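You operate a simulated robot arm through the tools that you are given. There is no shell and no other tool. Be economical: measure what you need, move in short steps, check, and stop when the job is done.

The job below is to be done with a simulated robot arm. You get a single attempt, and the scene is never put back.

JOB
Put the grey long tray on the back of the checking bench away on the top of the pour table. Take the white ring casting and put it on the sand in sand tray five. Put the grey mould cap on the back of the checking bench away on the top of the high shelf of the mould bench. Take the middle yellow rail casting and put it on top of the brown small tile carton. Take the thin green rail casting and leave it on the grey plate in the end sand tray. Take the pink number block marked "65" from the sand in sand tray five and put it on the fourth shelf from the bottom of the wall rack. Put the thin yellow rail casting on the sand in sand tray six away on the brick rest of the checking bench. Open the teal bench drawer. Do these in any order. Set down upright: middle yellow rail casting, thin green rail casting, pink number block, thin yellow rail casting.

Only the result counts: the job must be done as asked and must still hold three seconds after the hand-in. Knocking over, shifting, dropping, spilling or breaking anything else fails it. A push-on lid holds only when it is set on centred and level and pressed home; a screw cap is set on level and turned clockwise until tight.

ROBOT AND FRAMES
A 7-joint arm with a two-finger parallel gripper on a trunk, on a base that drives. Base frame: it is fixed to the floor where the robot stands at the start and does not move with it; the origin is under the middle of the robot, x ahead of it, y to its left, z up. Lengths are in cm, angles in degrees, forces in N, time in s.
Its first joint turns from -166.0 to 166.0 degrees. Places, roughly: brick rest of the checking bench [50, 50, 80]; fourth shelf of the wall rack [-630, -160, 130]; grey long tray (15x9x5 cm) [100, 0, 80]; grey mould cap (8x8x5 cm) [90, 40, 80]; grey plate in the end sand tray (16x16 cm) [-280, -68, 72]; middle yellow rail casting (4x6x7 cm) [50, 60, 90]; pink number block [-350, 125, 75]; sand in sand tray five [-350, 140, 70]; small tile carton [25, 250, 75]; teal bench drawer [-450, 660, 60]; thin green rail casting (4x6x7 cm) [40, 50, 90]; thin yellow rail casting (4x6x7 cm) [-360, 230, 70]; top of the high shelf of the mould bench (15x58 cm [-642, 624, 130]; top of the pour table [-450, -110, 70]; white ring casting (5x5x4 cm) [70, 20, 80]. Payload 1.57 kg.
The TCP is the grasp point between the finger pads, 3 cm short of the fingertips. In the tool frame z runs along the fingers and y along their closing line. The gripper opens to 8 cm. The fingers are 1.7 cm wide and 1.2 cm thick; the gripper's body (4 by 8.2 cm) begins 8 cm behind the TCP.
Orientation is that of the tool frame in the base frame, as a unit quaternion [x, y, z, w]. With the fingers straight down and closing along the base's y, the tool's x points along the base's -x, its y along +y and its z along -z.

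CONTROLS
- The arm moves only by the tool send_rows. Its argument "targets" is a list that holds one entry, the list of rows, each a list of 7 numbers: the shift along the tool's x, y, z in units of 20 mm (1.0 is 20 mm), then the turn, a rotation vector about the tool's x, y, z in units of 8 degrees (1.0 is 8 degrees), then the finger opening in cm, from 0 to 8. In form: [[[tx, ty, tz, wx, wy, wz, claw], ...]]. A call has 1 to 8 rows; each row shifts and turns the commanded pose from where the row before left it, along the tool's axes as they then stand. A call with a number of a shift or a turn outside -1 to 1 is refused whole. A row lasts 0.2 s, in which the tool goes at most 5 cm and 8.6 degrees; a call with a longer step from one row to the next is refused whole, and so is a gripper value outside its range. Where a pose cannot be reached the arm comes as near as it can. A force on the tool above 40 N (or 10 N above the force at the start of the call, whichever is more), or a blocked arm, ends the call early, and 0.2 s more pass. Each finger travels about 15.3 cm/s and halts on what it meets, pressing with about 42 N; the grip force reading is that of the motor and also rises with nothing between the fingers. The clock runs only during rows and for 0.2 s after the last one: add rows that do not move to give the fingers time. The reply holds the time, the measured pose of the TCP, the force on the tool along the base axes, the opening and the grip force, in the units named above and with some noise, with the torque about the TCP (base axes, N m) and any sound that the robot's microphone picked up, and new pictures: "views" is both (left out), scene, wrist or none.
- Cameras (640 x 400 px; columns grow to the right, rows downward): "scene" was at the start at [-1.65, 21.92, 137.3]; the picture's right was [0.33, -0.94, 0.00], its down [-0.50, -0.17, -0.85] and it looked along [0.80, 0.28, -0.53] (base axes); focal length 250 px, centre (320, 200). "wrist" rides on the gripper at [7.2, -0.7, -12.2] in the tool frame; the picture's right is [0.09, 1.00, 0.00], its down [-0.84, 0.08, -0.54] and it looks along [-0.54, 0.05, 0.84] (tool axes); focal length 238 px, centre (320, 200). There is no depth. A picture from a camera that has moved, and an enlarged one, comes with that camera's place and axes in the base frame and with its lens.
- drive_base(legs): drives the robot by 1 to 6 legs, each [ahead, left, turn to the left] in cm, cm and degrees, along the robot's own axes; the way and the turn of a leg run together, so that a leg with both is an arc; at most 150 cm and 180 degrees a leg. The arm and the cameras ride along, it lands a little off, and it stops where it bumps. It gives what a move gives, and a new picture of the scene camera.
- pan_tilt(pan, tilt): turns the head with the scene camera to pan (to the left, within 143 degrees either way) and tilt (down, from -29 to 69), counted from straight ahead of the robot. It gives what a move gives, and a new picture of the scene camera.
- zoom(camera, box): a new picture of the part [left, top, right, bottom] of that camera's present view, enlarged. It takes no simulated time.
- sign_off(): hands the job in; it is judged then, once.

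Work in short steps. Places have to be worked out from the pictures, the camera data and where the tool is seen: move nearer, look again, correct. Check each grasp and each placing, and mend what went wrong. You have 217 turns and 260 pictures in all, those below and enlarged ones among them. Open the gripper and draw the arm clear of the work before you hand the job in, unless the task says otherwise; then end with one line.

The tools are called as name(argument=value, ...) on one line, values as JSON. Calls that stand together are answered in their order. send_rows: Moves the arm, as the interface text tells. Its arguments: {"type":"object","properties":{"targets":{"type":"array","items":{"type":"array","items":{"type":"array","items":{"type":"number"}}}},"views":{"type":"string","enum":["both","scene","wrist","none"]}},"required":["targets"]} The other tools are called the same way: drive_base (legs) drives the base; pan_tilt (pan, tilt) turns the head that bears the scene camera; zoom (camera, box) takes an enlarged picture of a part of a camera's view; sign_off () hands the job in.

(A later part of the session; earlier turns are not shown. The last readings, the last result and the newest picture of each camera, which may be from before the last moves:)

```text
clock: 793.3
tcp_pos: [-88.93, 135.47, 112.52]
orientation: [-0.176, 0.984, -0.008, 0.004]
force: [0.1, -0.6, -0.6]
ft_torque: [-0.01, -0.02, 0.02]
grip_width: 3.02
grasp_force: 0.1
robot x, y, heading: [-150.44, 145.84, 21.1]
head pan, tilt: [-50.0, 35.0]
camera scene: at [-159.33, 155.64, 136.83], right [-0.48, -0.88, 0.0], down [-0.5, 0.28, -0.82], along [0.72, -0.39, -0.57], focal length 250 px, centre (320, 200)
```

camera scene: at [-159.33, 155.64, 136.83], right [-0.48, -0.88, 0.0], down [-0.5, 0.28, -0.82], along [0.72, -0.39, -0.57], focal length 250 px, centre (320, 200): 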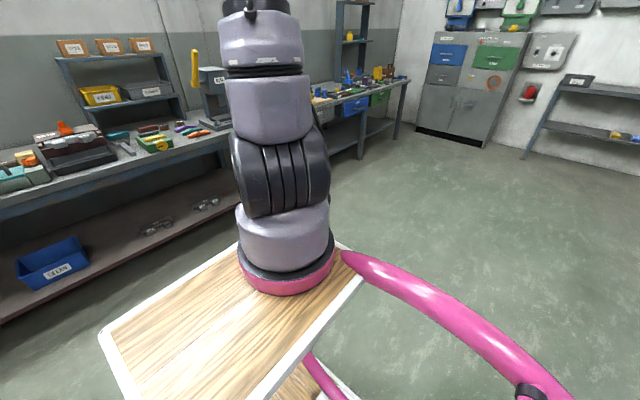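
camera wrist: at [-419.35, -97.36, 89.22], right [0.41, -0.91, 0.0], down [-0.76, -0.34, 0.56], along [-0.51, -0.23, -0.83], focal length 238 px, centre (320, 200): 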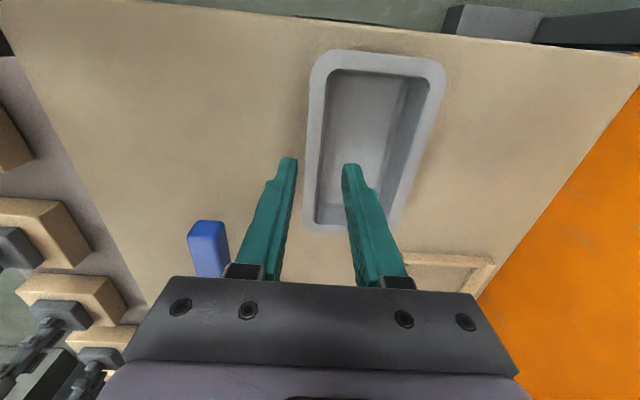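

drive_base(legs=[[0, -100, -1.8], [0, -95, 0], [60, 0, 0]])

pan_tilt(pan=0, tilt=35)

zoom(camera="scene", box=[160, 140, 500, 300])

```text
clock: 805.9
tcp_pos: [34.24, -23.51, 112.52]
orientation: [-0.171, 0.985, -0.008, 0.005]
force: [0.8, 0.3, 0.0]
ft_torque: [0.01, 0.0, -0.02]
grip_width: 3.01
grasp_force: 0.0
robot x, y, heading: [-27.21, -12.13, 20.7]
head pan, tilt: [-50.0, 35.0]
camera scene: at [-35.79, -2.5, 136.83], right [-0.49, -0.87, 0.0], down [-0.5, 0.28, -0.82], along [0.71, -0.4, -0.57], focal length 250 px, centre (320, 200)
```

scene: 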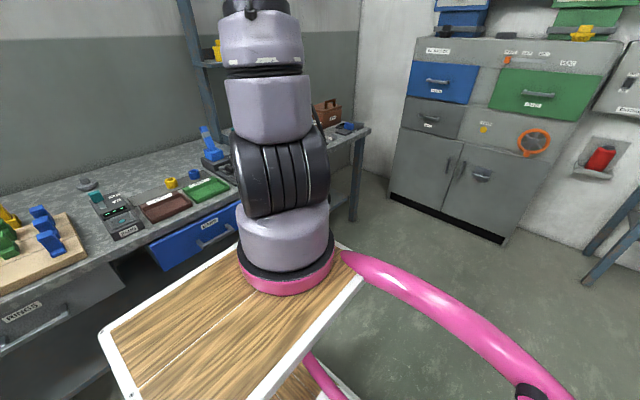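

```text
clock: 807.1
tcp_pos: [34.33, -23.45, 112.58]
orientation: [-0.171, 0.985, -0.008, 0.005]
force: [-0.6, -0.4, 0.2]
ft_torque: [0.0, 0.03, 0.0]
grip_width: 3.02
grasp_force: 0.0
robot x, y, heading: [-27.75, -12.22, 20.8]
head pan, tilt: [0.0, 35.0]
camera scene: at [-35.22, 4.92, 136.83], right [0.35, -0.94, 0.0], down [-0.54, -0.2, -0.82], along [0.77, 0.29, -0.57], focal length 250 px, centre (320, 200)
```

scene: 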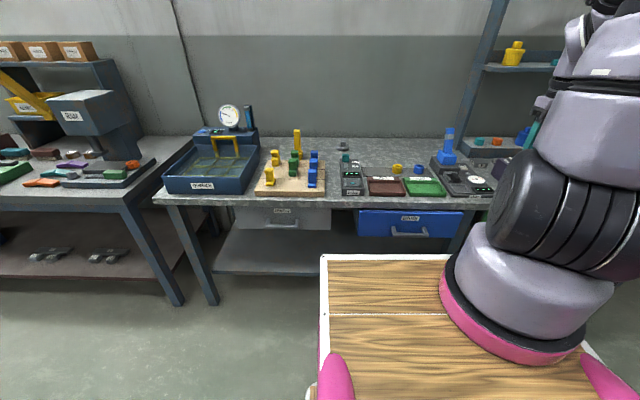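

```text
1.88 times, centred on (330, 220) of scene
camera zoom: at [-35.22, 4.92, 136.83], right [0.35, -0.94, 0.0], down [-0.54, -0.2, -0.82], along [0.77, 0.29, -0.57], focal length 471 px, centre (301, 162)
```

zoom: 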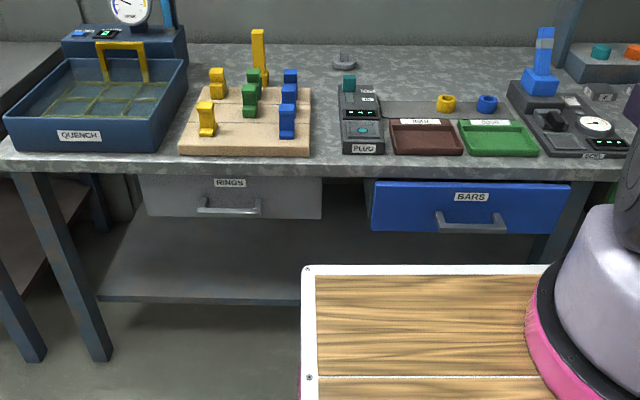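

The BARS drawer is about 4 cm out. I tilt the closed fingers forward and bring them in front of its face, left of the handle, to push it home.

send_rows(targets=[[[0, 1, 0, 0, -1, 0, 0], [0, 1, 0, 0, -1, 0, 0], [0, 1, 0, 0, -1, 0, 0], [0, 1, 0, 0, -1, 0, 0], [0, 1, 0, 0, -1, 0, 0], [0, 1, 0, 0, 0, 0, 0], [0, 1, 0, 0, 0, 0, 0], [0, 1, 0, 0, 0, 0, 0]]], views="none")

send_rows(targets=[[[0.44, 0.9, 0.94, 0, 0, 0, 0], [0.44, 0.9, 0.94, 0, 0, 0, 0], [0.44, 0.9, 0.94, 0, 0, 0, 0], [0.44, 0.9, 0.94, 0, 0, 0, 0], [0.44, 0.9, 0.94, 0, 0, 0, 0], [0.44, 0.9, 0.94, 0, 0, 0, 0], [0.44, 0, 0.94, 0, 0, 0, 0], [0.44, 0, 0.94, 0, 0, 0, 0]]], views="both")

```text
clock: 808.9
tcp_pos: [37.93, -10.67, 117.14]
orientation: [-0.162, 0.925, 0.05, 0.34]
force: [0.9, -0.5, 0.9]
ft_torque: [-0.02, -0.01, -0.02]
grip_width: 0.02
grasp_force: 21.5
out of reach, approached as far as the arm can: row 3, 4, 5, 6, 7, 8
robot x, y, heading: [-27.56, -12.82, 20.4]
head pan, tilt: [0.0, 35.0]
```

```text
clock: 810.7
tcp_pos: [41.37, 0.99, 101.77]
orientation: [-0.162, 0.925, 0.051, 0.341]
force: [-0.4, -0.5, 0.0]
ft_torque: [0.02, -0.01, -0.01]
grip_width: 0.02
grasp_force: 21.1
out of reach, approached as far as the arm can: row 1, 2, 3, 4
robot x, y, heading: [-27.25, -12.31, 20.7]
head pan, tilt: [0.0, 35.0]
camera scene: at [-35.27, 4.9, 136.83], right [0.35, -0.94, 0.0], down [-0.54, -0.2, -0.82], along [0.77, 0.29, -0.57], focal length 250 px, centre (320, 200)
camera wrist: at [28.89, -4.13, 106.61], right [-0.4, 0.91, -0.08], down [0.24, 0.18, 0.95], along [0.89, 0.36, -0.29], focal length 238 px, centre (320, 200)
```

scene: 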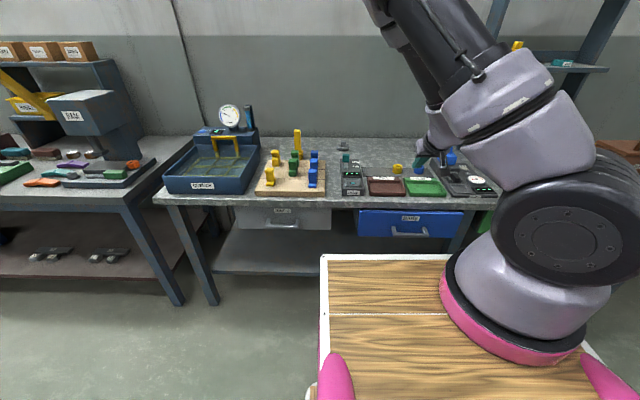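
wrist: 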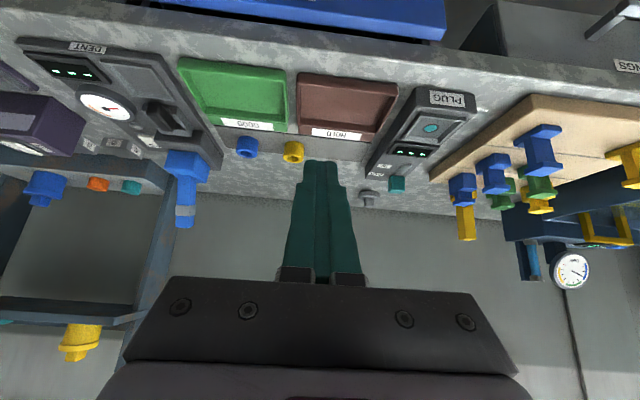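

send_rows(targets=[[[0.7, 0.8, 0.72, 0, 0, 0, 0], [0.7, 0.8, 0.72, 0, 0, 0, 0], [0.7, 0.8, 0.72, 0, 0, 0, 0], [0.7, 0.8, 0.72, 0, 0, 0, 0], [0.64, 0, 0.77, 0, 0, 0, 0], [0.64, 0, 0.77, 0, 0, 0, 0], [0.64, 0, 0.77, 0, 0, 0, 0], [0.64, 0, 0.77, 0, 0, 0, 0]]], views="none")

send_rows(targets=[[[0.64, 0, 0.77, 0, 0, 0, 0], [0.64, 0, 0.77, 0, 0, 0, 0], [0.64, 0, 0.77, 0, 0, 0, 0], [0.64, 0, 0.77, 0, 0, 0, 0], [0.64, 0, 0.77, 0, 0, 0, 0], [0.64, 0, 0.77, 0, 0, 0, 0], [0.64, 0, 0.77, 0, 0, 0, 0]]], views="both")

```text
clock: 812.5
tcp_pos: [38.71, 6.57, 85.85]
orientation: [-0.161, 0.925, 0.05, 0.341]
force: [0.4, 0.5, 0.4]
ft_torque: [0.03, -0.04, 0.02]
grip_width: 0.0
grasp_force: 21.3
robot x, y, heading: [-27.56, -12.65, 20.5]
head pan, tilt: [0.0, 35.0]
```

```text
clock: 814.1
tcp_pos: [38.8, 6.34, 71.81]
orientation: [-0.162, 0.925, 0.05, 0.341]
force: [-0.6, -0.3, 0.0]
ft_torque: [-0.02, 0.01, 0.02]
grip_width: 0.0
grasp_force: 21.5
robot x, y, heading: [-27.29, -12.41, 20.7]
head pan, tilt: [0.0, 35.0]
camera scene: at [-35.23, 4.93, 136.83], right [0.35, -0.94, 0.0], down [-0.54, -0.2, -0.82], along [0.77, 0.29, -0.57], focal length 250 px, centre (320, 200)
camera wrist: at [26.45, 1.15, 76.5], right [-0.4, 0.91, -0.08], down [0.24, 0.18, 0.95], along [0.89, 0.36, -0.29], focal length 238 px, centre (320, 200)
```

scene: 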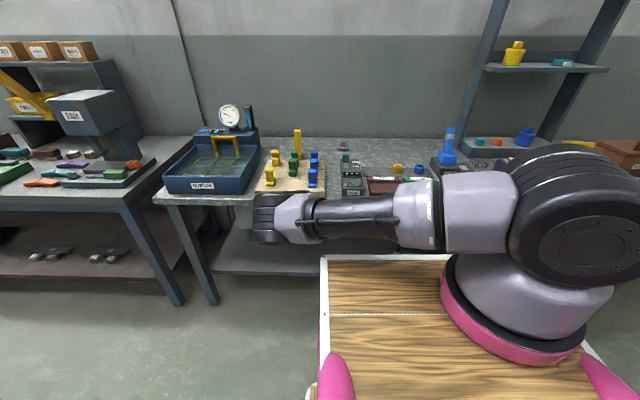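
wrist: 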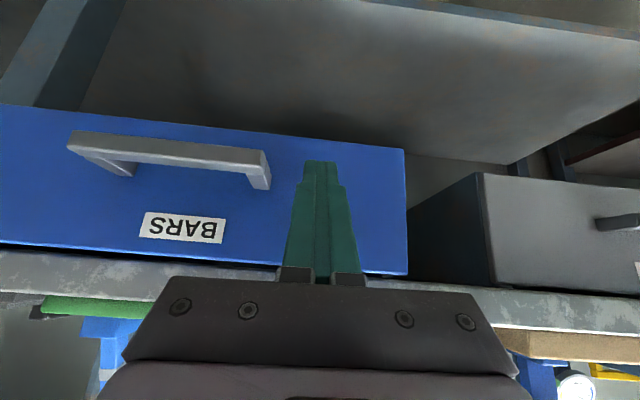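

Fingertips face the drawer left of its handle. I push forward in small steps.

send_rows(targets=[[[-0.38, 0, 0.32, 0, 0, 0, 0], [-0.38, 0, 0.32, 0, 0, 0, 0], [-0.38, 0, 0.32, 0, 0, 0, 0], [-0.38, 0, 0.32, 0, 0, 0, 0], [-0.38, 0, 0.32, 0, 0, 0, 0], [-0.38, 0, 0.32, 0, 0, 0, 0], [-0.2, 0, 0.17, 0, 0, 0, 0], [-0.2, 0, 0.17, 0, 0, 0, 0]]], views="wrist")

```text
clock: 815.9
tcp_pos: [45.62, 8.77, 71.66]
orientation: [-0.163, 0.924, 0.05, 0.341]
force: [-1.9, -0.8, -0.1]
ft_torque: [-0.04, 0.03, -0.02]
grip_width: 0.02
grasp_force: 21.2
robot x, y, heading: [-26.98, -12.82, 20.7]
head pan, tilt: [0.0, 35.0]
camera wrist: at [33.2, 3.63, 76.4], right [-0.4, 0.91, -0.08], down [0.24, 0.19, 0.95], along [0.88, 0.36, -0.29], focal length 238 px, centre (320, 200)
```

wrist: 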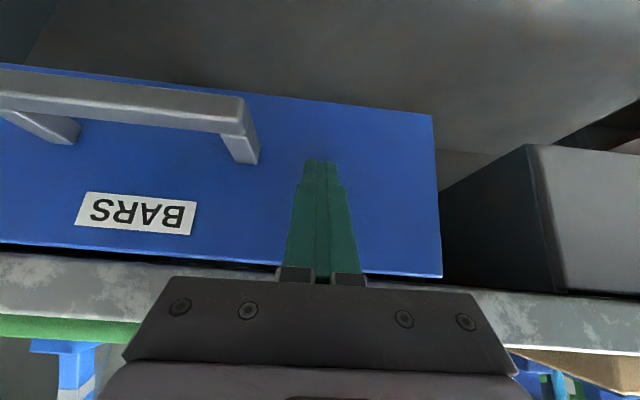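

send_rows(targets=[[[-0.2, 0, 0.17, 0, 0, 0, 0], [-0.2, 0, 0.17, 0, 0, 0, 0], [-0.2, 0, 0.17, 0, 0, 0, 0], [-0.2, 0, 0.17, 0, 0, 0, 0]]], views="wrist")

```text
clock: 816.9
tcp_pos: [47.32, 9.37, 71.81]
orientation: [-0.163, 0.925, 0.05, 0.34]
force: [-1.8, -0.3, -0.9]
ft_torque: [-0.02, 0.02, -0.02]
grip_width: 0.02
grasp_force: 20.7
robot x, y, heading: [-27.61, -12.19, 20.9]
head pan, tilt: [0.0, 35.0]
camera wrist: at [35.11, 4.25, 76.43], right [-0.4, 0.91, -0.08], down [0.24, 0.19, 0.95], along [0.88, 0.36, -0.29], focal length 238 px, centre (320, 200)
```

wrist: 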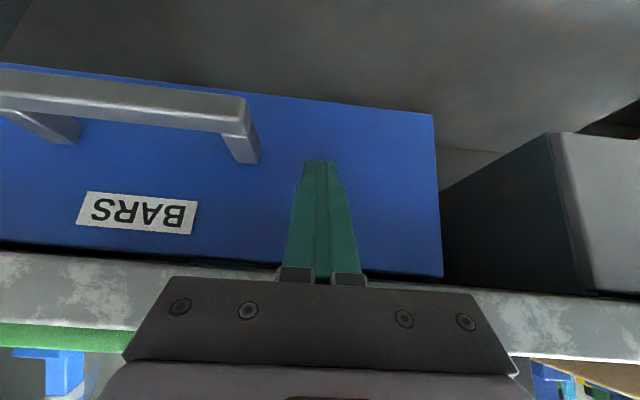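

send_rows(targets=[[[-0.12, 0, 0.1, 0, 0, 0, 0], [-0.12, 0, 0.1, 0, 0, 0, 0], [-0.12, 0, 0.1, 0, 0, 0, 0], [-0.12, 0, 0.1, 0, 0, 0, 0], [-0.12, 0, 0.1, 0, 0, 0, 0]]], views="none")

zoom(camera="scene", box=[160, 140, 500, 300])

```text
clock: 817.4
tcp_pos: [47.61, 9.42, 71.62]
orientation: [-0.164, 0.926, 0.049, 0.337]
force: [-8.2, -1.3, 3.8]
ft_torque: [-0.01, 0.07, 0.0]
grip_width: 0.0
grasp_force: 21.5
robot x, y, heading: [-27.41, -12.5, 20.7]
head pan, tilt: [0.0, 35.0]
stopped in row 2: the force on the tool passed its limit at 46 N (the readings are from after the stop); the commanded pose is now the measured one
```

```text
1.88 times, centred on (330, 220) of scene
camera zoom: at [-35.31, 4.91, 136.83], right [0.35, -0.94, 0.0], down [-0.54, -0.2, -0.82], along [0.77, 0.29, -0.57], focal length 471 px, centre (301, 162)
```

zoom: 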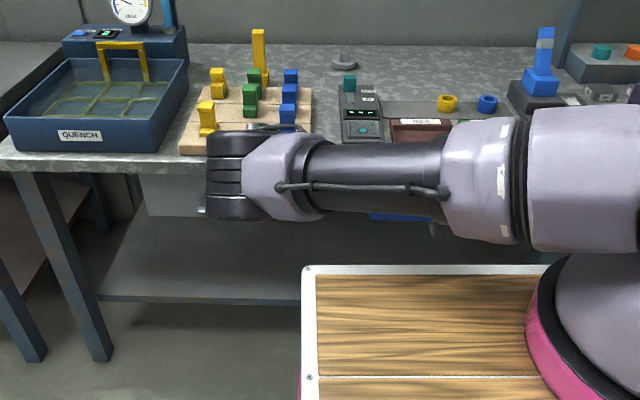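

The drawer hit its stop: it's home. I draw back and up and check.

send_rows(targets=[[[0.77, 0, -0.64, 0, 0, 0, 0], [0.77, 0, -0.64, 0, 0, 0, 0], [0.77, 0, -0.64, 0, 0, 0, 0], [0.5, 0, -0.5, 0, 0, 0, 0], [-0.64, 0, -0.77, 0, 0, 0, 0], [-0.64, 0, -0.77, 0, 0, 0, 0], [-0.64, 0, -0.77, 0, 0, 0, 0], [-0.64, 0, -0.77, 0, 0, 0, 0]]], views="none")

send_rows(targets=[[[-0.64, 0, -0.77, 0, 0, 0, 0], [-0.64, 0, -0.77, 0, 0, 0, 0], [-0.64, 0, -0.77, 0, 0, 0, 0], [-0.64, 0, -0.77, 0, 0, 0, 0], [-0.64, 0, -0.77, 0, 0, 0, 0], [-0.64, 0, -0.77, 0, 0, 0, 0], [-0.64, 0, -0.77, 0, 0, 0, 0], [-0.64, 0, -0.77, 0, 0, 0, 0]]], views="none")

send_rows(targets=[[[-0.64, 0, -0.77, 0, 0, 0, 0], [-0.64, 0, -0.77, 0, 0, 0, 0], [-0.64, 0, -0.77, 0, 0, 0, 0], [0, 0, 0, 0, 1, 0, 4], [0, 0, 0, 0, 1, 0, 7], [0, 0, 0, 0, 1, 0, 7], [0, 0, 0, 0, 1, 0, 7], [0, 0, 0, 0, 1, 0, 7]]], views="scene")

```text
clock: 819.2
tcp_pos: [40.54, 7.34, 79.63]
orientation: [-0.164, 0.925, 0.049, 0.338]
force: [-0.4, 0.0, -0.1]
ft_torque: [0.01, 0.0, 0.03]
grip_width: 0.0
grasp_force: 21.4
robot x, y, heading: [-27.12, -12.55, 20.5]
head pan, tilt: [0.0, 35.0]
```

```text
clock: 821.0
tcp_pos: [40.31, 7.49, 95.73]
orientation: [-0.162, 0.926, 0.049, 0.339]
force: [1.0, -0.2, -0.7]
ft_torque: [0.0, -0.02, -0.01]
grip_width: 0.0
grasp_force: 21.5
robot x, y, heading: [-27.42, -12.41, 20.5]
head pan, tilt: [0.0, 35.0]
```

```text
clock: 822.8
tcp_pos: [40.25, 7.48, 101.9]
orientation: [-0.17, 0.985, -0.009, 0.002]
force: [-0.2, 0.4, 0.5]
ft_torque: [-0.04, -0.01, 0.02]
grip_width: 6.97
grasp_force: 0.1
robot x, y, heading: [-27.51, -12.13, 20.5]
head pan, tilt: [0.0, 35.0]
camera scene: at [-35.29, 4.94, 136.82], right [0.35, -0.94, 0.0], down [-0.54, -0.2, -0.82], along [0.77, 0.29, -0.57], focal length 250 px, centre (320, 200)
```

scene: 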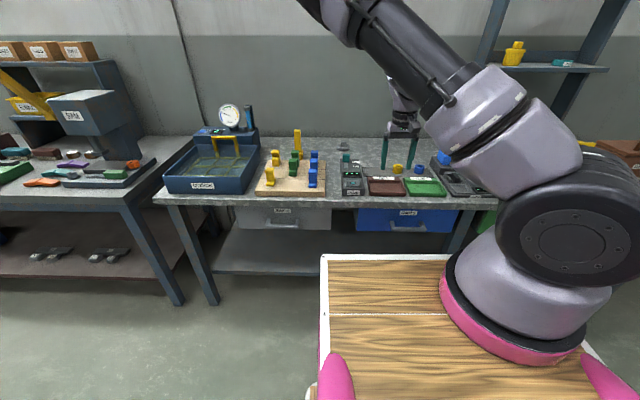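

The drawer is flush again. Now the mould cap: I drive to about p=−3 (short of the drawer handles) and look.

drive_base(legs=[[27, 7, -1.2]])

zoom(camera="scene", box=[300, 120, 440, 220])

zoom(camera="wrist", box=[0, 0, 640, 400])

```text
clock: 824.8
tcp_pos: [63.8, 21.86, 101.75]
orientation: [-0.159, 0.987, -0.01, 0.001]
force: [-0.5, -0.7, -0.6]
ft_torque: [-0.03, 0.0, 0.03]
grip_width: 7.0
grasp_force: 0.2
robot x, y, heading: [-4.18, 3.02, 19.4]
head pan, tilt: [0.0, 35.0]
camera scene: at [-11.8, 20.85, 136.83], right [0.33, -0.94, 0.0], down [-0.54, -0.19, -0.82], along [0.77, 0.27, -0.57], focal length 250 px, centre (320, 200)
```

scene: 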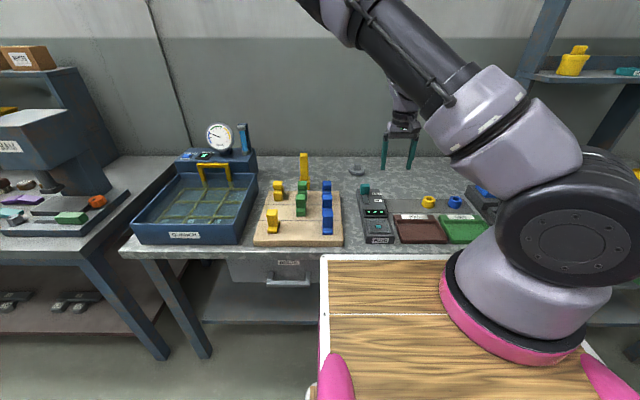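

```text
4.00 times, centred on (370, 170) of scene
camera zoom: at [-11.8, 20.85, 136.83], right [0.33, -0.94, 0.0], down [-0.54, -0.19, -0.82], along [0.77, 0.27, -0.57], focal length 1001 px, centre (120, 320)
```

zoom: 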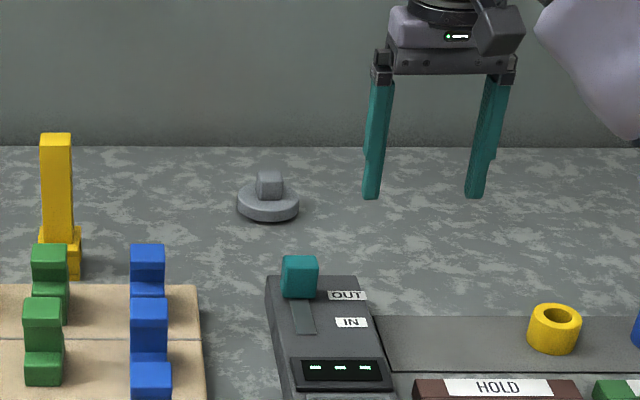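

```text
1.00 times, centred on (320, 200) of wrist (not enlarged: the box is as wide or as high as the picture)
camera zoom: at [57.18, 19.01, 114.06], right [-0.4, 0.92, -0.02], down [0.77, 0.35, 0.54], along [0.5, 0.2, -0.84], focal length 238 px, centre (320, 200)
```

zoom: 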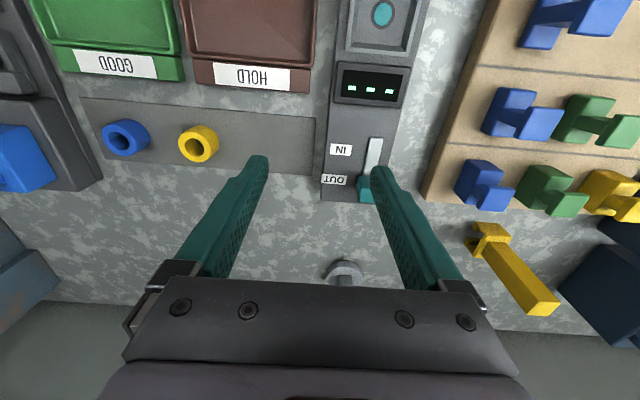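

Cap knob at p≈98.4, q≈6.6, top z≈85. I tilt the tool 31° and approach to ~6 cm short of it.

send_rows(targets=[[[0, 0, 0, 0, -0.97, 0, 6], [0, 0, 0, 0, -0.97, 0, 6], [0, 0, 0, 0, -0.97, 0, 6], [0, 0, 0, 0, -0.97, 0, 6], [-0.72, 0.31, 0.97, 0, 0, 0, 6], [-0.72, 0.31, 0.97, 0, 0, 0, 6], [-0.72, 0.31, 0.97, 0, 0, 0, 6], [-0.72, 0.31, 0.97, 0, 0, 0, 6]]], views="none")

send_rows(targets=[[[-0.72, 0.31, 0.97, 0, 0, 0, 6], [-0.72, 0.31, 0.97, 0, 0, 0, 6], [-0.72, 0.31, 0.97, 0, 0, 0, 6], [-0.72, 0.31, 0.97, 0, 0, 0, 6], [-0.72, 0.31, 0.97, 0, 0, 0, 6], [-0.72, 0.31, 0.97, 0, 0, 0, 6], [-0.72, 0.31, 0.97, 0, 0, 0, 6]]], views="both")

```text
clock: 826.6
tcp_pos: [71.64, 27.05, 98.08]
orientation: [-0.156, 0.951, 0.033, 0.265]
force: [0.2, -0.2, 0.2]
ft_torque: [0.01, -0.01, -0.03]
grip_width: 6.03
grasp_force: 0.1
robot x, y, heading: [-4.51, 3.22, 19.6]
head pan, tilt: [0.0, 35.0]
```

```text
clock: 828.2
tcp_pos: [85.2, 35.9, 91.41]
orientation: [-0.155, 0.951, 0.034, 0.267]
force: [-0.8, 0.3, 1.2]
ft_torque: [0.01, 0.02, -0.01]
grip_width: 6.02
grasp_force: 0.1
robot x, y, heading: [-3.84, 2.88, 19.1]
head pan, tilt: [0.0, 35.0]
camera scene: at [-11.83, 20.85, 136.83], right [0.33, -0.94, 0.0], down [-0.54, -0.19, -0.82], along [0.77, 0.27, -0.57], focal length 250 px, centre (320, 200)
camera wrist: at [73.52, 31.38, 98.32], right [-0.39, 0.92, -0.07], down [0.39, 0.23, 0.89], along [0.84, 0.32, -0.44], focal length 238 px, centre (320, 200)
```

scene: 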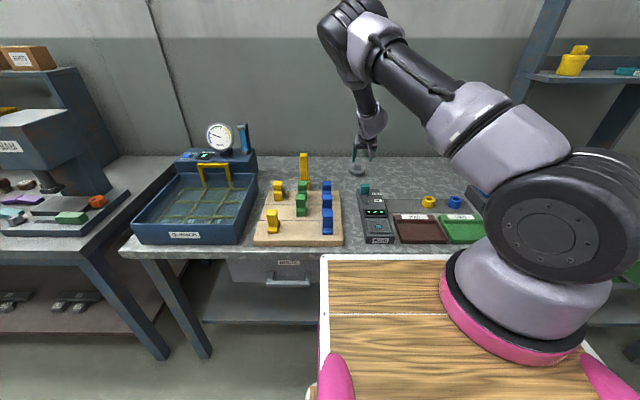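
wrist: 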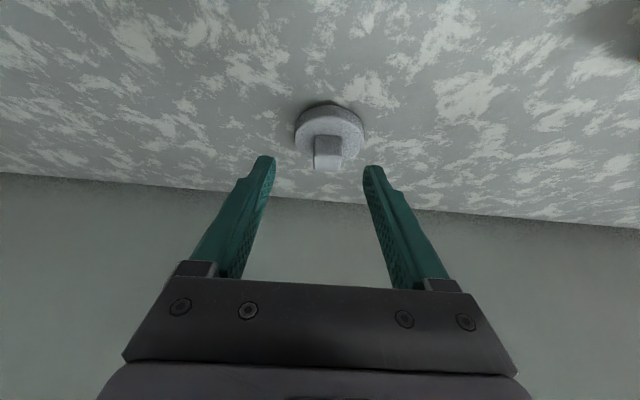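

send_rows(targets=[[[-0.17, 0.08, 0.96, 0, 0, 0, 6], [-0.17, 0.08, 0.96, 0, 0, 0, 6], [-0.17, 0.08, 0.96, 0, 0, 0, 6], [-0.16, 0.05, 0.9, 0, 0, 0, 6]]], views="wrist")

zoom(camera="scene", box=[330, 130, 400, 190])

```text
clock: 829.2
tcp_pos: [89.7, 37.93, 85.88]
orientation: [-0.156, 0.951, 0.034, 0.265]
force: [-0.5, 0.3, 0.6]
ft_torque: [0.01, -0.02, 0.01]
grip_width: 6.01
grasp_force: 0.0
robot x, y, heading: [-4.05, 3.22, 19.3]
head pan, tilt: [0.0, 35.0]
camera wrist: at [78.07, 33.31, 92.74], right [-0.39, 0.92, -0.07], down [0.39, 0.23, 0.89], along [0.84, 0.32, -0.44], focal length 238 px, centre (320, 200)
```

wrist: 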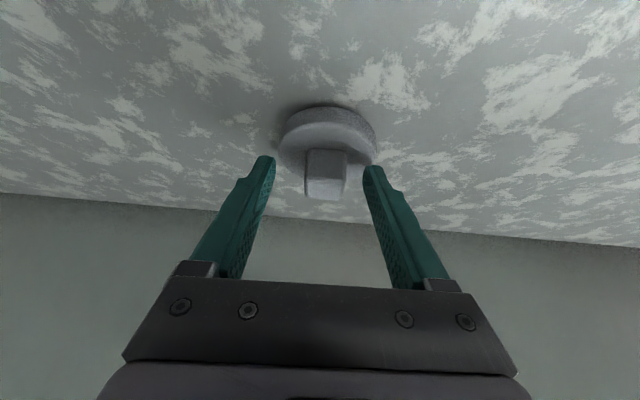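

```text
6.67 times, centred on (365, 160) of scene
camera zoom: at [-11.82, 20.85, 136.83], right [0.33, -0.94, 0.0], down [-0.54, -0.19, -0.82], along [0.77, 0.27, -0.57], focal length 1668 px, centre (20, 467)
```

zoom: 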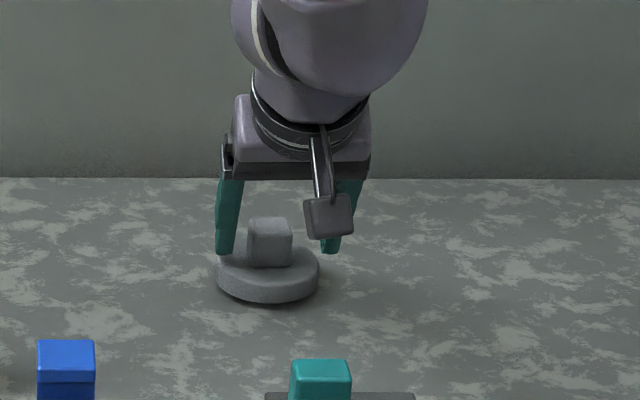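

Fingers straddle the knob. Close and lift.

send_rows(targets=[[[0, 0, 0, 0, 0, 0, 4], [0, 0, 0, 0, 0, 0, 2], [0, 0, 0, 0, 0, 0, 1.5], [0, 0, 0, 0, 0, 0, 1.5], [-0.26, 0, -0.43, 0, 0, 0, 1.5], [-0.52, 0, -0.86, 0, 0, 0, 1.5], [-0.52, 0, -0.86, 0, 0, 0, 1.5], [-0.52, 0, -0.86, 0, 0, 0, 1.5]]], views="wrist")

zoom(camera="scene", box=[330, 110, 410, 190])

```text
clock: 831.0
tcp_pos: [89.69, 38.07, 92.71]
orientation: [-0.156, 0.951, 0.033, 0.265]
force: [1.2, -0.7, -0.9]
ft_torque: [0.01, 0.01, 0.02]
grip_width: 2.67
grasp_force: 38.1
robot x, y, heading: [-4.37, 3.61, 19.3]
head pan, tilt: [0.0, 35.0]
camera wrist: at [78.13, 33.65, 99.55], right [-0.39, 0.92, -0.07], down [0.39, 0.23, 0.89], along [0.84, 0.32, -0.44], focal length 238 px, centre (320, 200)
```

wrist: 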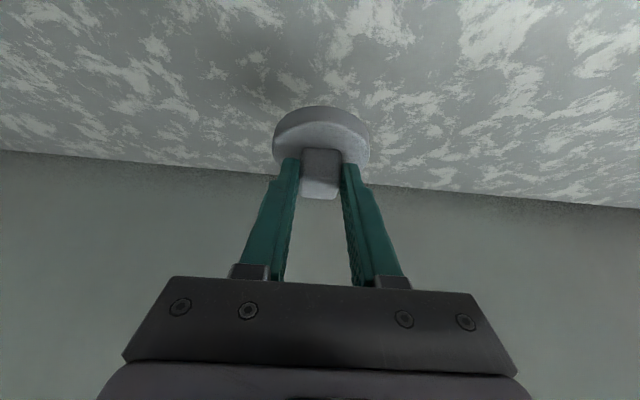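

```text
5.00 times, centred on (370, 150) of scene
camera zoom: at [-11.79, 20.86, 136.83], right [0.33, -0.94, 0.0], down [-0.54, -0.19, -0.82], along [0.77, 0.27, -0.57], focal length 1251 px, centre (70, 450)
```

zoom: 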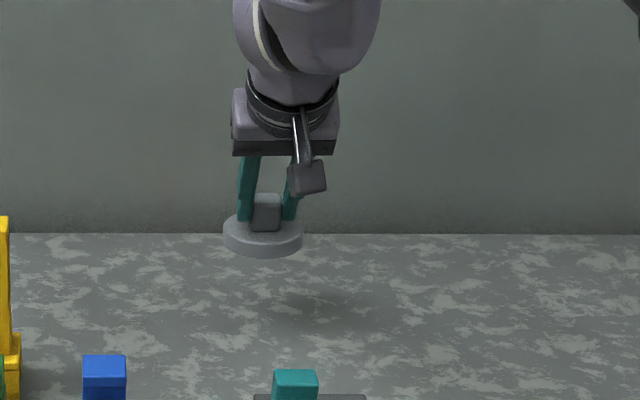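

Cap held by its knob. Raise and draw in, then drive round to the mould bench.

send_rows(targets=[[[-0.52, 0, -0.86, 0, 0, 0, 1.5], [-0.52, 0, -0.86, 0, 0, 0, 1.5], [-0.52, 0, -0.86, 0, 0, 0, 1.5], [-0.52, 0, -0.86, 0, 0, 0, 1.5], [0.6, 0, -0.94, 0, 0, 0, 1.5], [0.6, 0, -0.94, 0, 0, 0, 1.5], [0.6, 0, -0.94, 0, 0, 0, 1.5], [0.6, 0, -0.94, 0, 0, 0, 1.5]]], views="none")

send_rows(targets=[[[0.6, 0, -0.94, 0, 0, 0, 1.5], [0.6, 0, -0.94, 0, 0, 0, 1.5], [0.6, 0, -0.94, 0, 0, 0, 1.5], [0.6, 0, -0.94, 0, 0, 0, 1.5], [0.6, 0, -0.94, 0, 0, 0, 1.5], [0.6, 0, -0.94, 0, 0, 0, 1.5], [0.6, 0, -0.94, 0, 0, 0, 1.5], [0.6, 0, -0.94, 0, 0, 0, 1.5]]], views="none")

drive_base(legs=[[-60, 0, 0], [-45, 0, 0], [0, 150, 0], [0, 150, 0], [0, 150, 0], [0, 120, 0]])

```text
clock: 832.8
tcp_pos: [82.07, 35.71, 104.97]
orientation: [-0.156, 0.951, 0.033, 0.266]
force: [0.2, 0.3, -0.3]
ft_torque: [-0.01, 0.01, -0.02]
grip_width: 2.67
grasp_force: 37.2
robot x, y, heading: [-4.39, 3.32, 19.2]
head pan, tilt: [0.0, 35.0]
```

```text
clock: 834.6
tcp_pos: [66.85, 30.76, 112.9]
orientation: [-0.155, 0.951, 0.033, 0.265]
force: [-0.3, 0.2, -0.8]
ft_torque: [0.0, 0.06, 0.03]
grip_width: 2.68
grasp_force: 37.7
robot x, y, heading: [-4.08, 3.07, 19.2]
head pan, tilt: [0.0, 35.0]
```

```text
clock: 867.2
tcp_pos: [-217.55, 539.69, 113.04]
orientation: [-0.165, 0.949, 0.036, 0.265]
force: [0.0, -0.4, 0.2]
ft_torque: [-0.04, 0.04, -0.04]
grip_width: 2.69
grasp_force: 37.2
robot x, y, heading: [-288.14, 510.92, 20.4]
head pan, tilt: [0.0, 35.0]
camera scene: at [-295.97, 528.38, 136.83], right [0.35, -0.94, 0.0], down [-0.54, -0.2, -0.82], along [0.77, 0.29, -0.57], focal length 250 px, centre (320, 200)
```

scene: 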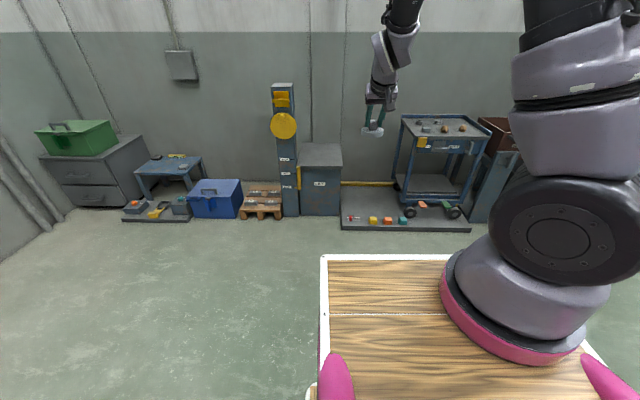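

drive_base(legs=[[0, 55, -1.1], [-150, 0, 0], [-145, 0, 0], [0, 0, 90]])

pan_tilt(pan=0, tilt=15)

```text
clock: 888.4
tcp_pos: [-622.46, 530.3, 113.03]
orientation: [0.794, -0.547, -0.214, -0.16]
force: [-0.4, 0.2, -0.1]
ft_torque: [-0.01, -0.01, 0.03]
grip_width: 2.68
grasp_force: 37.7
robot x, y, heading: [-592.22, 460.66, 111.5]
head pan, tilt: [0.0, 35.0]
camera scene: at [-609.62, 452.21, 136.83], right [0.93, 0.37, 0.0], down [0.21, -0.53, -0.82], along [-0.3, 0.76, -0.57], focal length 250 px, centre (320, 200)
```

scene: 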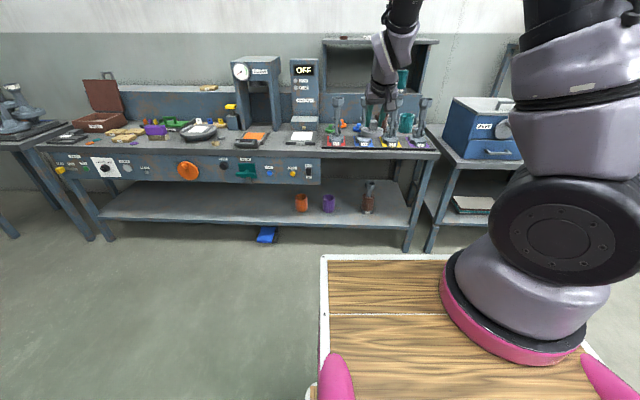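

```text
clock: 889.2
tcp_pos: [-622.51, 530.33, 112.99]
orientation: [0.793, -0.547, -0.215, -0.16]
force: [0.9, 0.0, -1.0]
ft_torque: [-0.01, -0.02, 0.02]
grip_width: 2.66
grasp_force: 37.8
robot x, y, heading: [-592.46, 460.38, 111.8]
head pan, tilt: [0.0, 15.0]
camera scene: at [-609.82, 452.7, 140.02], right [0.93, 0.37, 0.0], down [0.1, -0.24, -0.97], along [-0.36, 0.9, -0.26], focal length 250 px, centre (320, 200)
```

scene: 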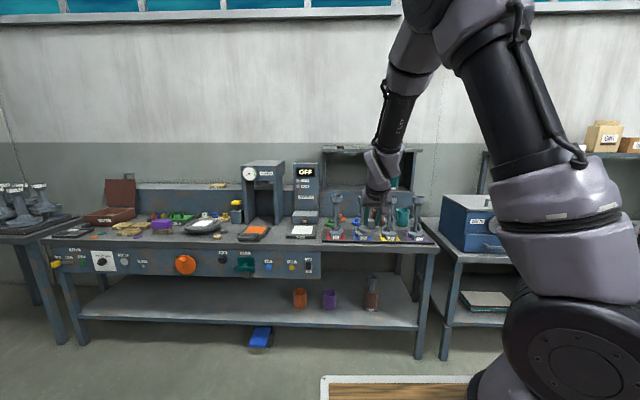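

The mould bench's high shelf spans p −431…−367, front q≈793, z≈130, nearly empty. I raise the cap to z≈145 and drive up in front of it.

send_rows(targets=[[[-0.52, 0, -0.86, 0, 0, 0, 1.5], [-0.52, 0, -0.86, 0, 0, 0, 1.5], [-0.52, 0, -0.86, 0, 0, 0, 1.5], [-0.52, 0, -0.86, 0, 0, 0, 1.5], [-0.52, 0, -0.86, 0, 0, 0, 1.5], [-0.52, 0, -0.86, 0, 0, 0, 1.5], [-0.52, 0, -0.86, 0, 0, 0, 1.5], [-0.52, 0, -0.86, 0, 0, 0, 1.5]]], views="none")

send_rows(targets=[[[-0.52, 0, -0.86, 0, 0, 0, 1.5], [-0.52, 0, -0.86, 0, 0, 0, 1.5], [-0.52, 0, -0.86, 0, 0, 0, 1.5], [-0.52, 0, -0.86, 0, 0, 0, 1.5], [-0.52, 0, -0.86, 0, 0, 0, 1.5], [-0.52, 0, -0.86, 0, 0, 0, 1.5], [-0.52, 0, -0.86, 0, 0, 0, 1.5], [-0.52, 0, -0.86, 0, 0, 0, 1.5]]], views="none")

drive_base(legs=[[35, -17, -2.4], [32, 0, 0]])

zoom(camera="wrist", box=[0, 0, 640, 400])

```text
clock: 891.0
tcp_pos: [-622.74, 530.28, 129.23]
orientation: [0.794, -0.546, -0.214, -0.16]
force: [-0.2, -0.4, -0.2]
ft_torque: [0.0, 0.0, -0.01]
grip_width: 2.66
grasp_force: 38.0
robot x, y, heading: [-592.36, 460.54, 111.8]
head pan, tilt: [0.0, 15.0]
```

```text
clock: 892.8
tcp_pos: [-623.1, 530.17, 145.18]
orientation: [0.793, -0.546, -0.214, -0.161]
force: [-0.6, -0.5, -0.7]
ft_torque: [0.0, -0.01, -0.02]
grip_width: 2.68
grasp_force: 37.6
robot x, y, heading: [-592.3, 460.36, 111.7]
head pan, tilt: [0.0, 15.0]
```

```text
clock: 897.0
tcp_pos: [-628.74, 600.48, 145.17]
orientation: [0.785, -0.559, -0.212, -0.163]
force: [-0.7, -0.1, 0.1]
ft_torque: [0.0, 0.0, -0.02]
grip_width: 2.67
grasp_force: 37.3
robot x, y, heading: [-600.49, 529.56, 110.0]
head pan, tilt: [0.0, 15.0]
camera scene: at [-618.01, 522.84, 140.03], right [0.94, 0.34, 0.0], down [0.09, -0.24, -0.97], along [-0.33, 0.91, -0.26], focal length 250 px, centre (320, 200)
```

scene: 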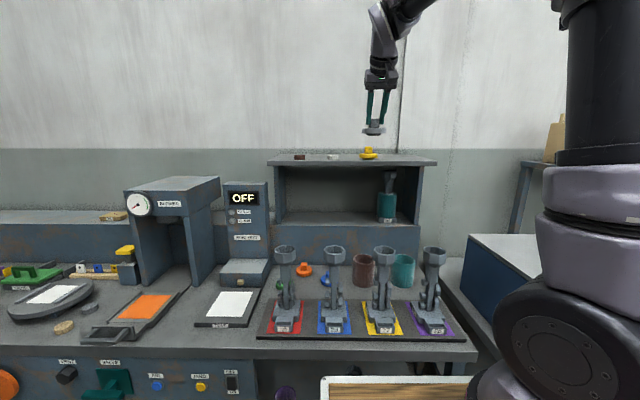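

```text
1.00 times, centred on (320, 200) of wrist (not enlarged: the box is as wide or as high as the picture)
camera zoom: at [-624.21, 588.93, 152.05], right [-0.92, -0.4, -0.07], down [-0.23, 0.38, 0.89], along [-0.33, 0.83, -0.44], focal length 238 px, centre (320, 200)
```

zoom: 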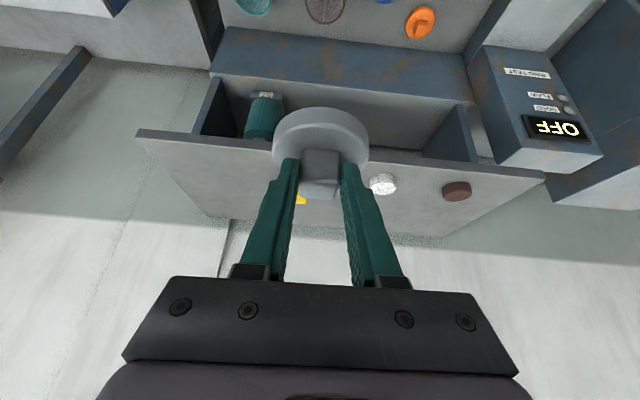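

The shelf's right end (p −389…−367) is free beside the small yellow cap. I shift right 15 and forward 7.

drive_base(legs=[[7, -16, -0.7]])

zoom(camera="wrist", box=[0, 0, 640, 400])

```text
clock: 898.5
tcp_pos: [-614.93, 612.92, 145.17]
orientation: [0.782, -0.562, -0.211, -0.164]
force: [0.0, -0.5, -1.3]
ft_torque: [0.01, -0.06, 0.0]
grip_width: 2.69
grasp_force: 37.7
robot x, y, heading: [-587.15, 542.1, 109.4]
head pan, tilt: [0.0, 15.0]
camera scene: at [-605.04, 534.97, 140.03], right [0.94, 0.33, 0.0], down [0.09, -0.24, -0.97], along [-0.32, 0.91, -0.26], focal length 250 px, centre (320, 200)
```

scene: 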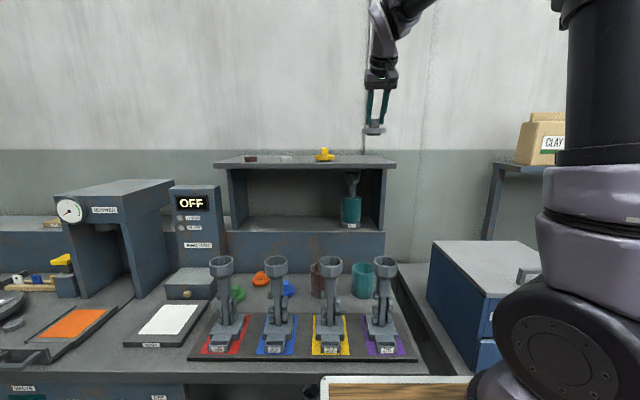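

```text
1.00 times, centred on (320, 200) of wrist (not enlarged: the box is as wide or as high as the picture)
camera zoom: at [-610.52, 601.13, 152.05], right [-0.92, -0.39, -0.07], down [-0.23, 0.39, 0.89], along [-0.32, 0.84, -0.44], focal length 238 px, centre (320, 200)
```

zoom: 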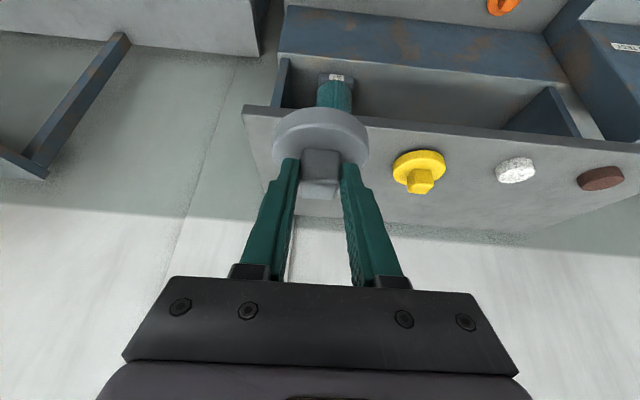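

Aligned with the free end. Forward 16 cm at this height, then look.

send_rows(targets=[[[-0.86, 0, 0.52, 0, 0, 0, 1.5], [-0.86, 0, 0.52, 0, 0, 0, 1.5], [-0.86, 0, 0.52, 0, 0, 0, 1.5], [-0.86, 0, 0.52, 0, 0, 0, 1.5], [-0.86, 0, 0.52, 0, 0, 0, 1.5], [-0.86, 0, 0.52, 0, 0, 0, 1.5], [-0.86, 0, 0.52, 0, 0, 0, 1.5], [-0.86, 0, 0.52, 0, 0, 0, 1.5]]], views="none")

send_rows(targets=[[[0.52, 0, 0.86, 0, 0, 0, 1.5], [0.52, 0, 0.86, 0, 0, 0, 1.5], [0.52, 0, 0.86, 0, 0, 0, 1.5]]], views="wrist")

zoom(camera="scene", box=[290, 90, 430, 200])

```text
clock: 900.3
tcp_pos: [-619.91, 628.05, 145.17]
orientation: [0.782, -0.562, -0.212, -0.165]
force: [0.4, -0.2, -0.6]
ft_torque: [0.01, 0.05, -0.03]
grip_width: 2.66
grasp_force: 37.2
robot x, y, heading: [-587.53, 542.05, 109.0]
head pan, tilt: [0.0, 15.0]
```

```text
clock: 901.1
tcp_pos: [-619.75, 628.18, 138.83]
orientation: [0.782, -0.562, -0.212, -0.164]
force: [-0.2, 0.0, 0.3]
ft_torque: [-0.02, 0.02, -0.01]
grip_width: 2.67
grasp_force: 37.7
robot x, y, heading: [-587.45, 541.85, 109.4]
head pan, tilt: [0.0, 15.0]
camera wrist: at [-615.33, 616.5, 145.85], right [-0.92, -0.39, -0.07], down [-0.23, 0.39, 0.89], along [-0.32, 0.84, -0.44], focal length 238 px, centre (320, 200)
```

wrist: 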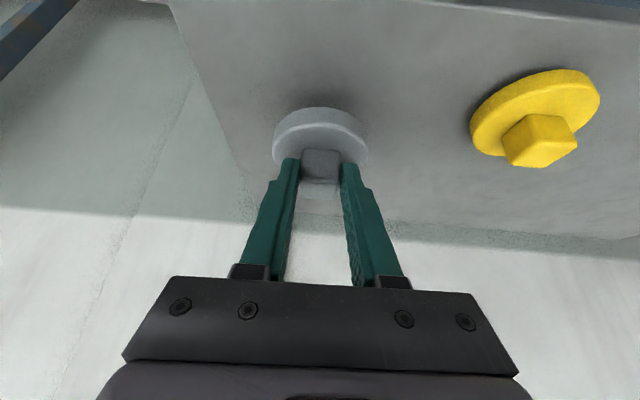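

```text
3.64 times, centred on (360, 145) of scene
camera zoom: at [-605.04, 534.96, 140.03], right [0.94, 0.33, 0.0], down [0.09, -0.24, -0.97], along [-0.32, 0.91, -0.26], focal length 910 px, centre (174, 400)
```

zoom: 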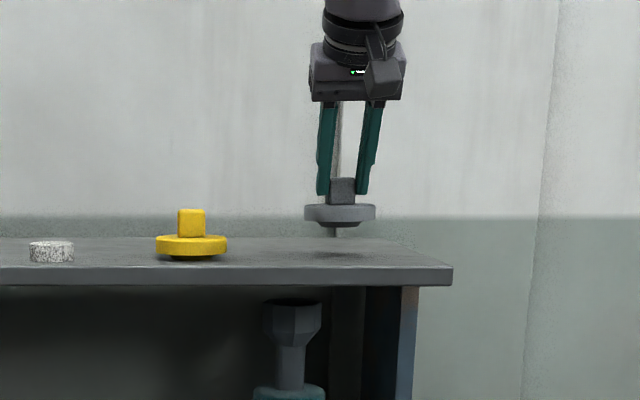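

Hovering ~3 cm above the shelf. Lower gently.

send_rows(targets=[[[0.26, 0, 0.43, 0, 0, 0, 1.5], [0.21, 0, 0.34, 0, 0, 0, 1.5], [0.1, 0, 0.17, 0, 0, 0, 1.5], [0.08, 0, 0.13, 0, 0, 0, 1.5], [0.08, 0, 0.13, 0, 0, 0, 1.5], [0.08, 0, 0.13, 0, 0, 0, 1.5]]], views="none")

zoom(camera="scene", box=[290, 90, 430, 200])

```text
clock: 902.5
tcp_pos: [-619.74, 628.22, 135.91]
orientation: [0.782, -0.563, -0.211, -0.164]
force: [0.6, 0.2, 0.2]
ft_torque: [0.02, 0.01, 0.01]
grip_width: 2.68
grasp_force: 37.9
robot x, y, heading: [-587.23, 541.86, 109.3]
head pan, tilt: [0.0, 15.0]
```

```text
3.64 times, centred on (360, 145) of scene
camera zoom: at [-605.04, 534.97, 140.03], right [0.94, 0.33, 0.0], down [0.09, -0.24, -0.97], along [-0.32, 0.91, -0.26], focal length 910 px, centre (174, 400)
```

zoom: 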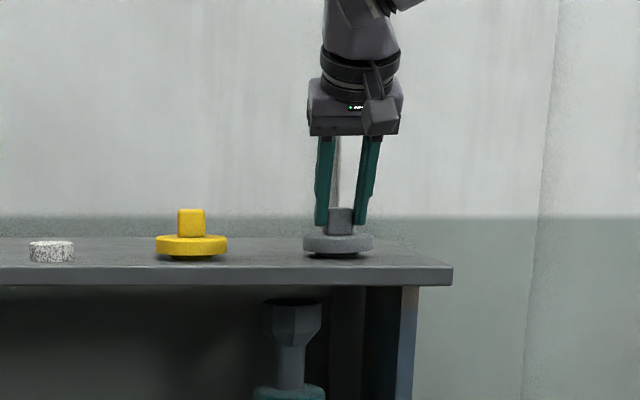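

send_rows(targets=[[[0.08, 0, 0.13, 0, 0, 0, 1.5], [0.08, 0, 0.13, 0, 0, 0, 1.5], [0.08, 0, 0.13, 0, 0, 0, 1.5], [0.08, 0, 0.13, 0, 0, 0, 1.5]]], views="none")

```text
clock: 903.5
tcp_pos: [-619.83, 628.07, 135.25]
orientation: [0.782, -0.562, -0.215, -0.165]
force: [0.5, 2.4, 35.1]
ft_torque: [0.46, 0.5, 0.01]
grip_width: 2.69
grasp_force: 37.4
robot x, y, heading: [-587.19, 541.8, 109.4]
head pan, tilt: [0.0, 15.0]
```

Contact on the shelf. Ease, open, and back out upward along the axis.

send_rows(targets=[[[-0.05, 0, -0.08, 0, 0, 0, 2], [0, 0, 0, 0, 0, 0, 4], [0, 0, 0, 0, 0, 0, 5], [0, 0, 0, 0, 0, 0, 5], [0, 0, -0.5, 0, 0, 0, 5], [0, 0, -1, 0, 0, 0, 5], [0, 0, -1, 0, 0, 0, 5], [0, 0, -1, 0, 0, 0, 5]]], views="none")

zoom(camera="scene", box=[290, 90, 430, 200])

```text
clock: 905.3
tcp_pos: [-618.78, 624.64, 140.7]
orientation: [0.782, -0.563, -0.211, -0.164]
force: [-0.6, -0.2, -0.3]
ft_torque: [0.0, -0.01, -0.01]
grip_width: 5.0
grasp_force: 0.1
robot x, y, heading: [-587.33, 541.94, 109.3]
head pan, tilt: [0.0, 15.0]
```

```text
3.64 times, centred on (360, 145) of scene
camera zoom: at [-605.06, 535.0, 140.03], right [0.94, 0.33, 0.0], down [0.09, -0.24, -0.97], along [-0.32, 0.91, -0.26], focal length 910 px, centre (174, 400)
```

zoom: 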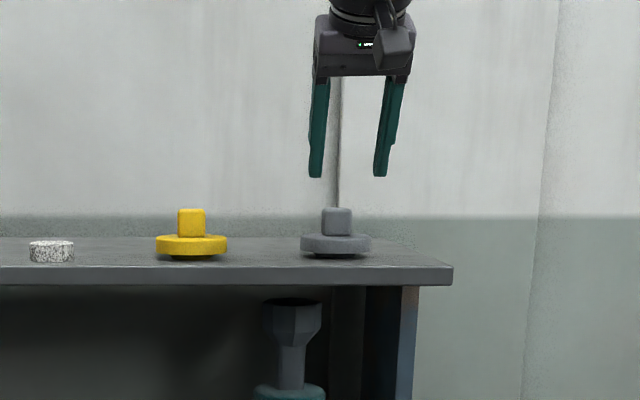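

The cap sits on the high shelf. Last: the teal drawer. I back off and sidestep right along the benches.

drive_base(legs=[[-60, 0, 0], [0, -85, 0], [0, -80, 0]])

pan_tilt(pan=0, tilt=35)

```text
clock: 916.9
tcp_pos: [-441.52, 625.24, 140.77]
orientation: [0.786, -0.558, -0.212, -0.163]
force: [0.2, -0.2, 0.4]
ft_torque: [0.0, 0.01, 0.02]
grip_width: 5.03
grasp_force: 0.1
robot x, y, heading: [-409.06, 543.14, 110.1]
head pan, tilt: [0.0, 15.0]
camera scene: at [-426.7, 535.81, 140.03], right [0.94, 0.34, 0.0], down [0.09, -0.24, -0.97], along [-0.33, 0.91, -0.26], focal length 250 px, centre (320, 200)
```

scene: 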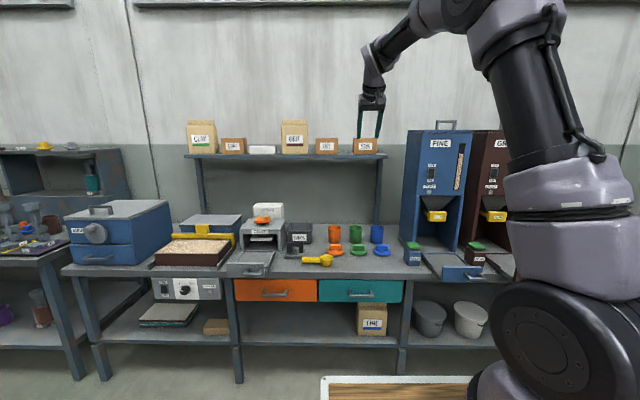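

```text
clock: 917.7
tcp_pos: [-441.43, 625.25, 140.88]
orientation: [0.786, -0.558, -0.213, -0.163]
force: [-0.7, 0.1, -0.6]
ft_torque: [0.01, 0.01, 0.0]
grip_width: 5.0
grasp_force: 0.1
robot x, y, heading: [-409.21, 542.59, 109.7]
head pan, tilt: [0.0, 35.0]
camera scene: at [-426.52, 535.31, 136.84], right [0.94, 0.34, 0.0], down [0.2, -0.54, -0.82], along [-0.28, 0.77, -0.57], focal length 250 px, centre (320, 200)
```

scene: 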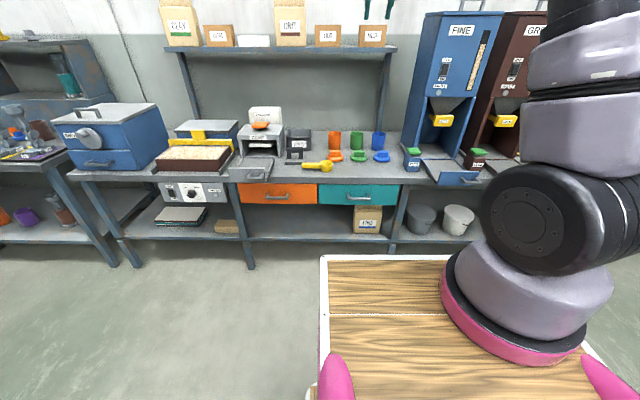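

zoom(camera="scene", box=[300, 150, 420, 250])

```text
4.00 times, centred on (360, 200) of scene
camera zoom: at [-426.52, 535.31, 136.84], right [0.94, 0.34, 0.0], down [0.2, -0.54, -0.82], along [-0.28, 0.77, -0.57], focal length 1001 px, centre (160, 200)
```

zoom: 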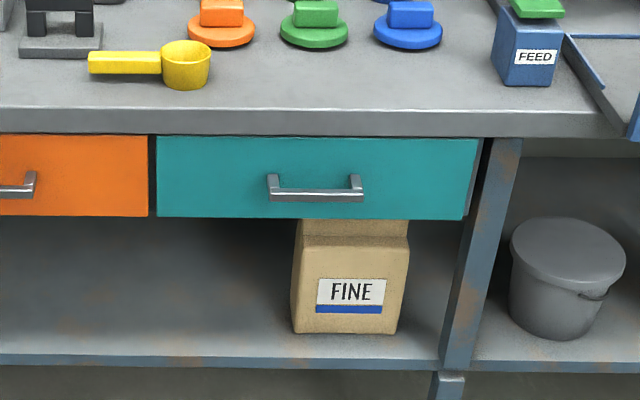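

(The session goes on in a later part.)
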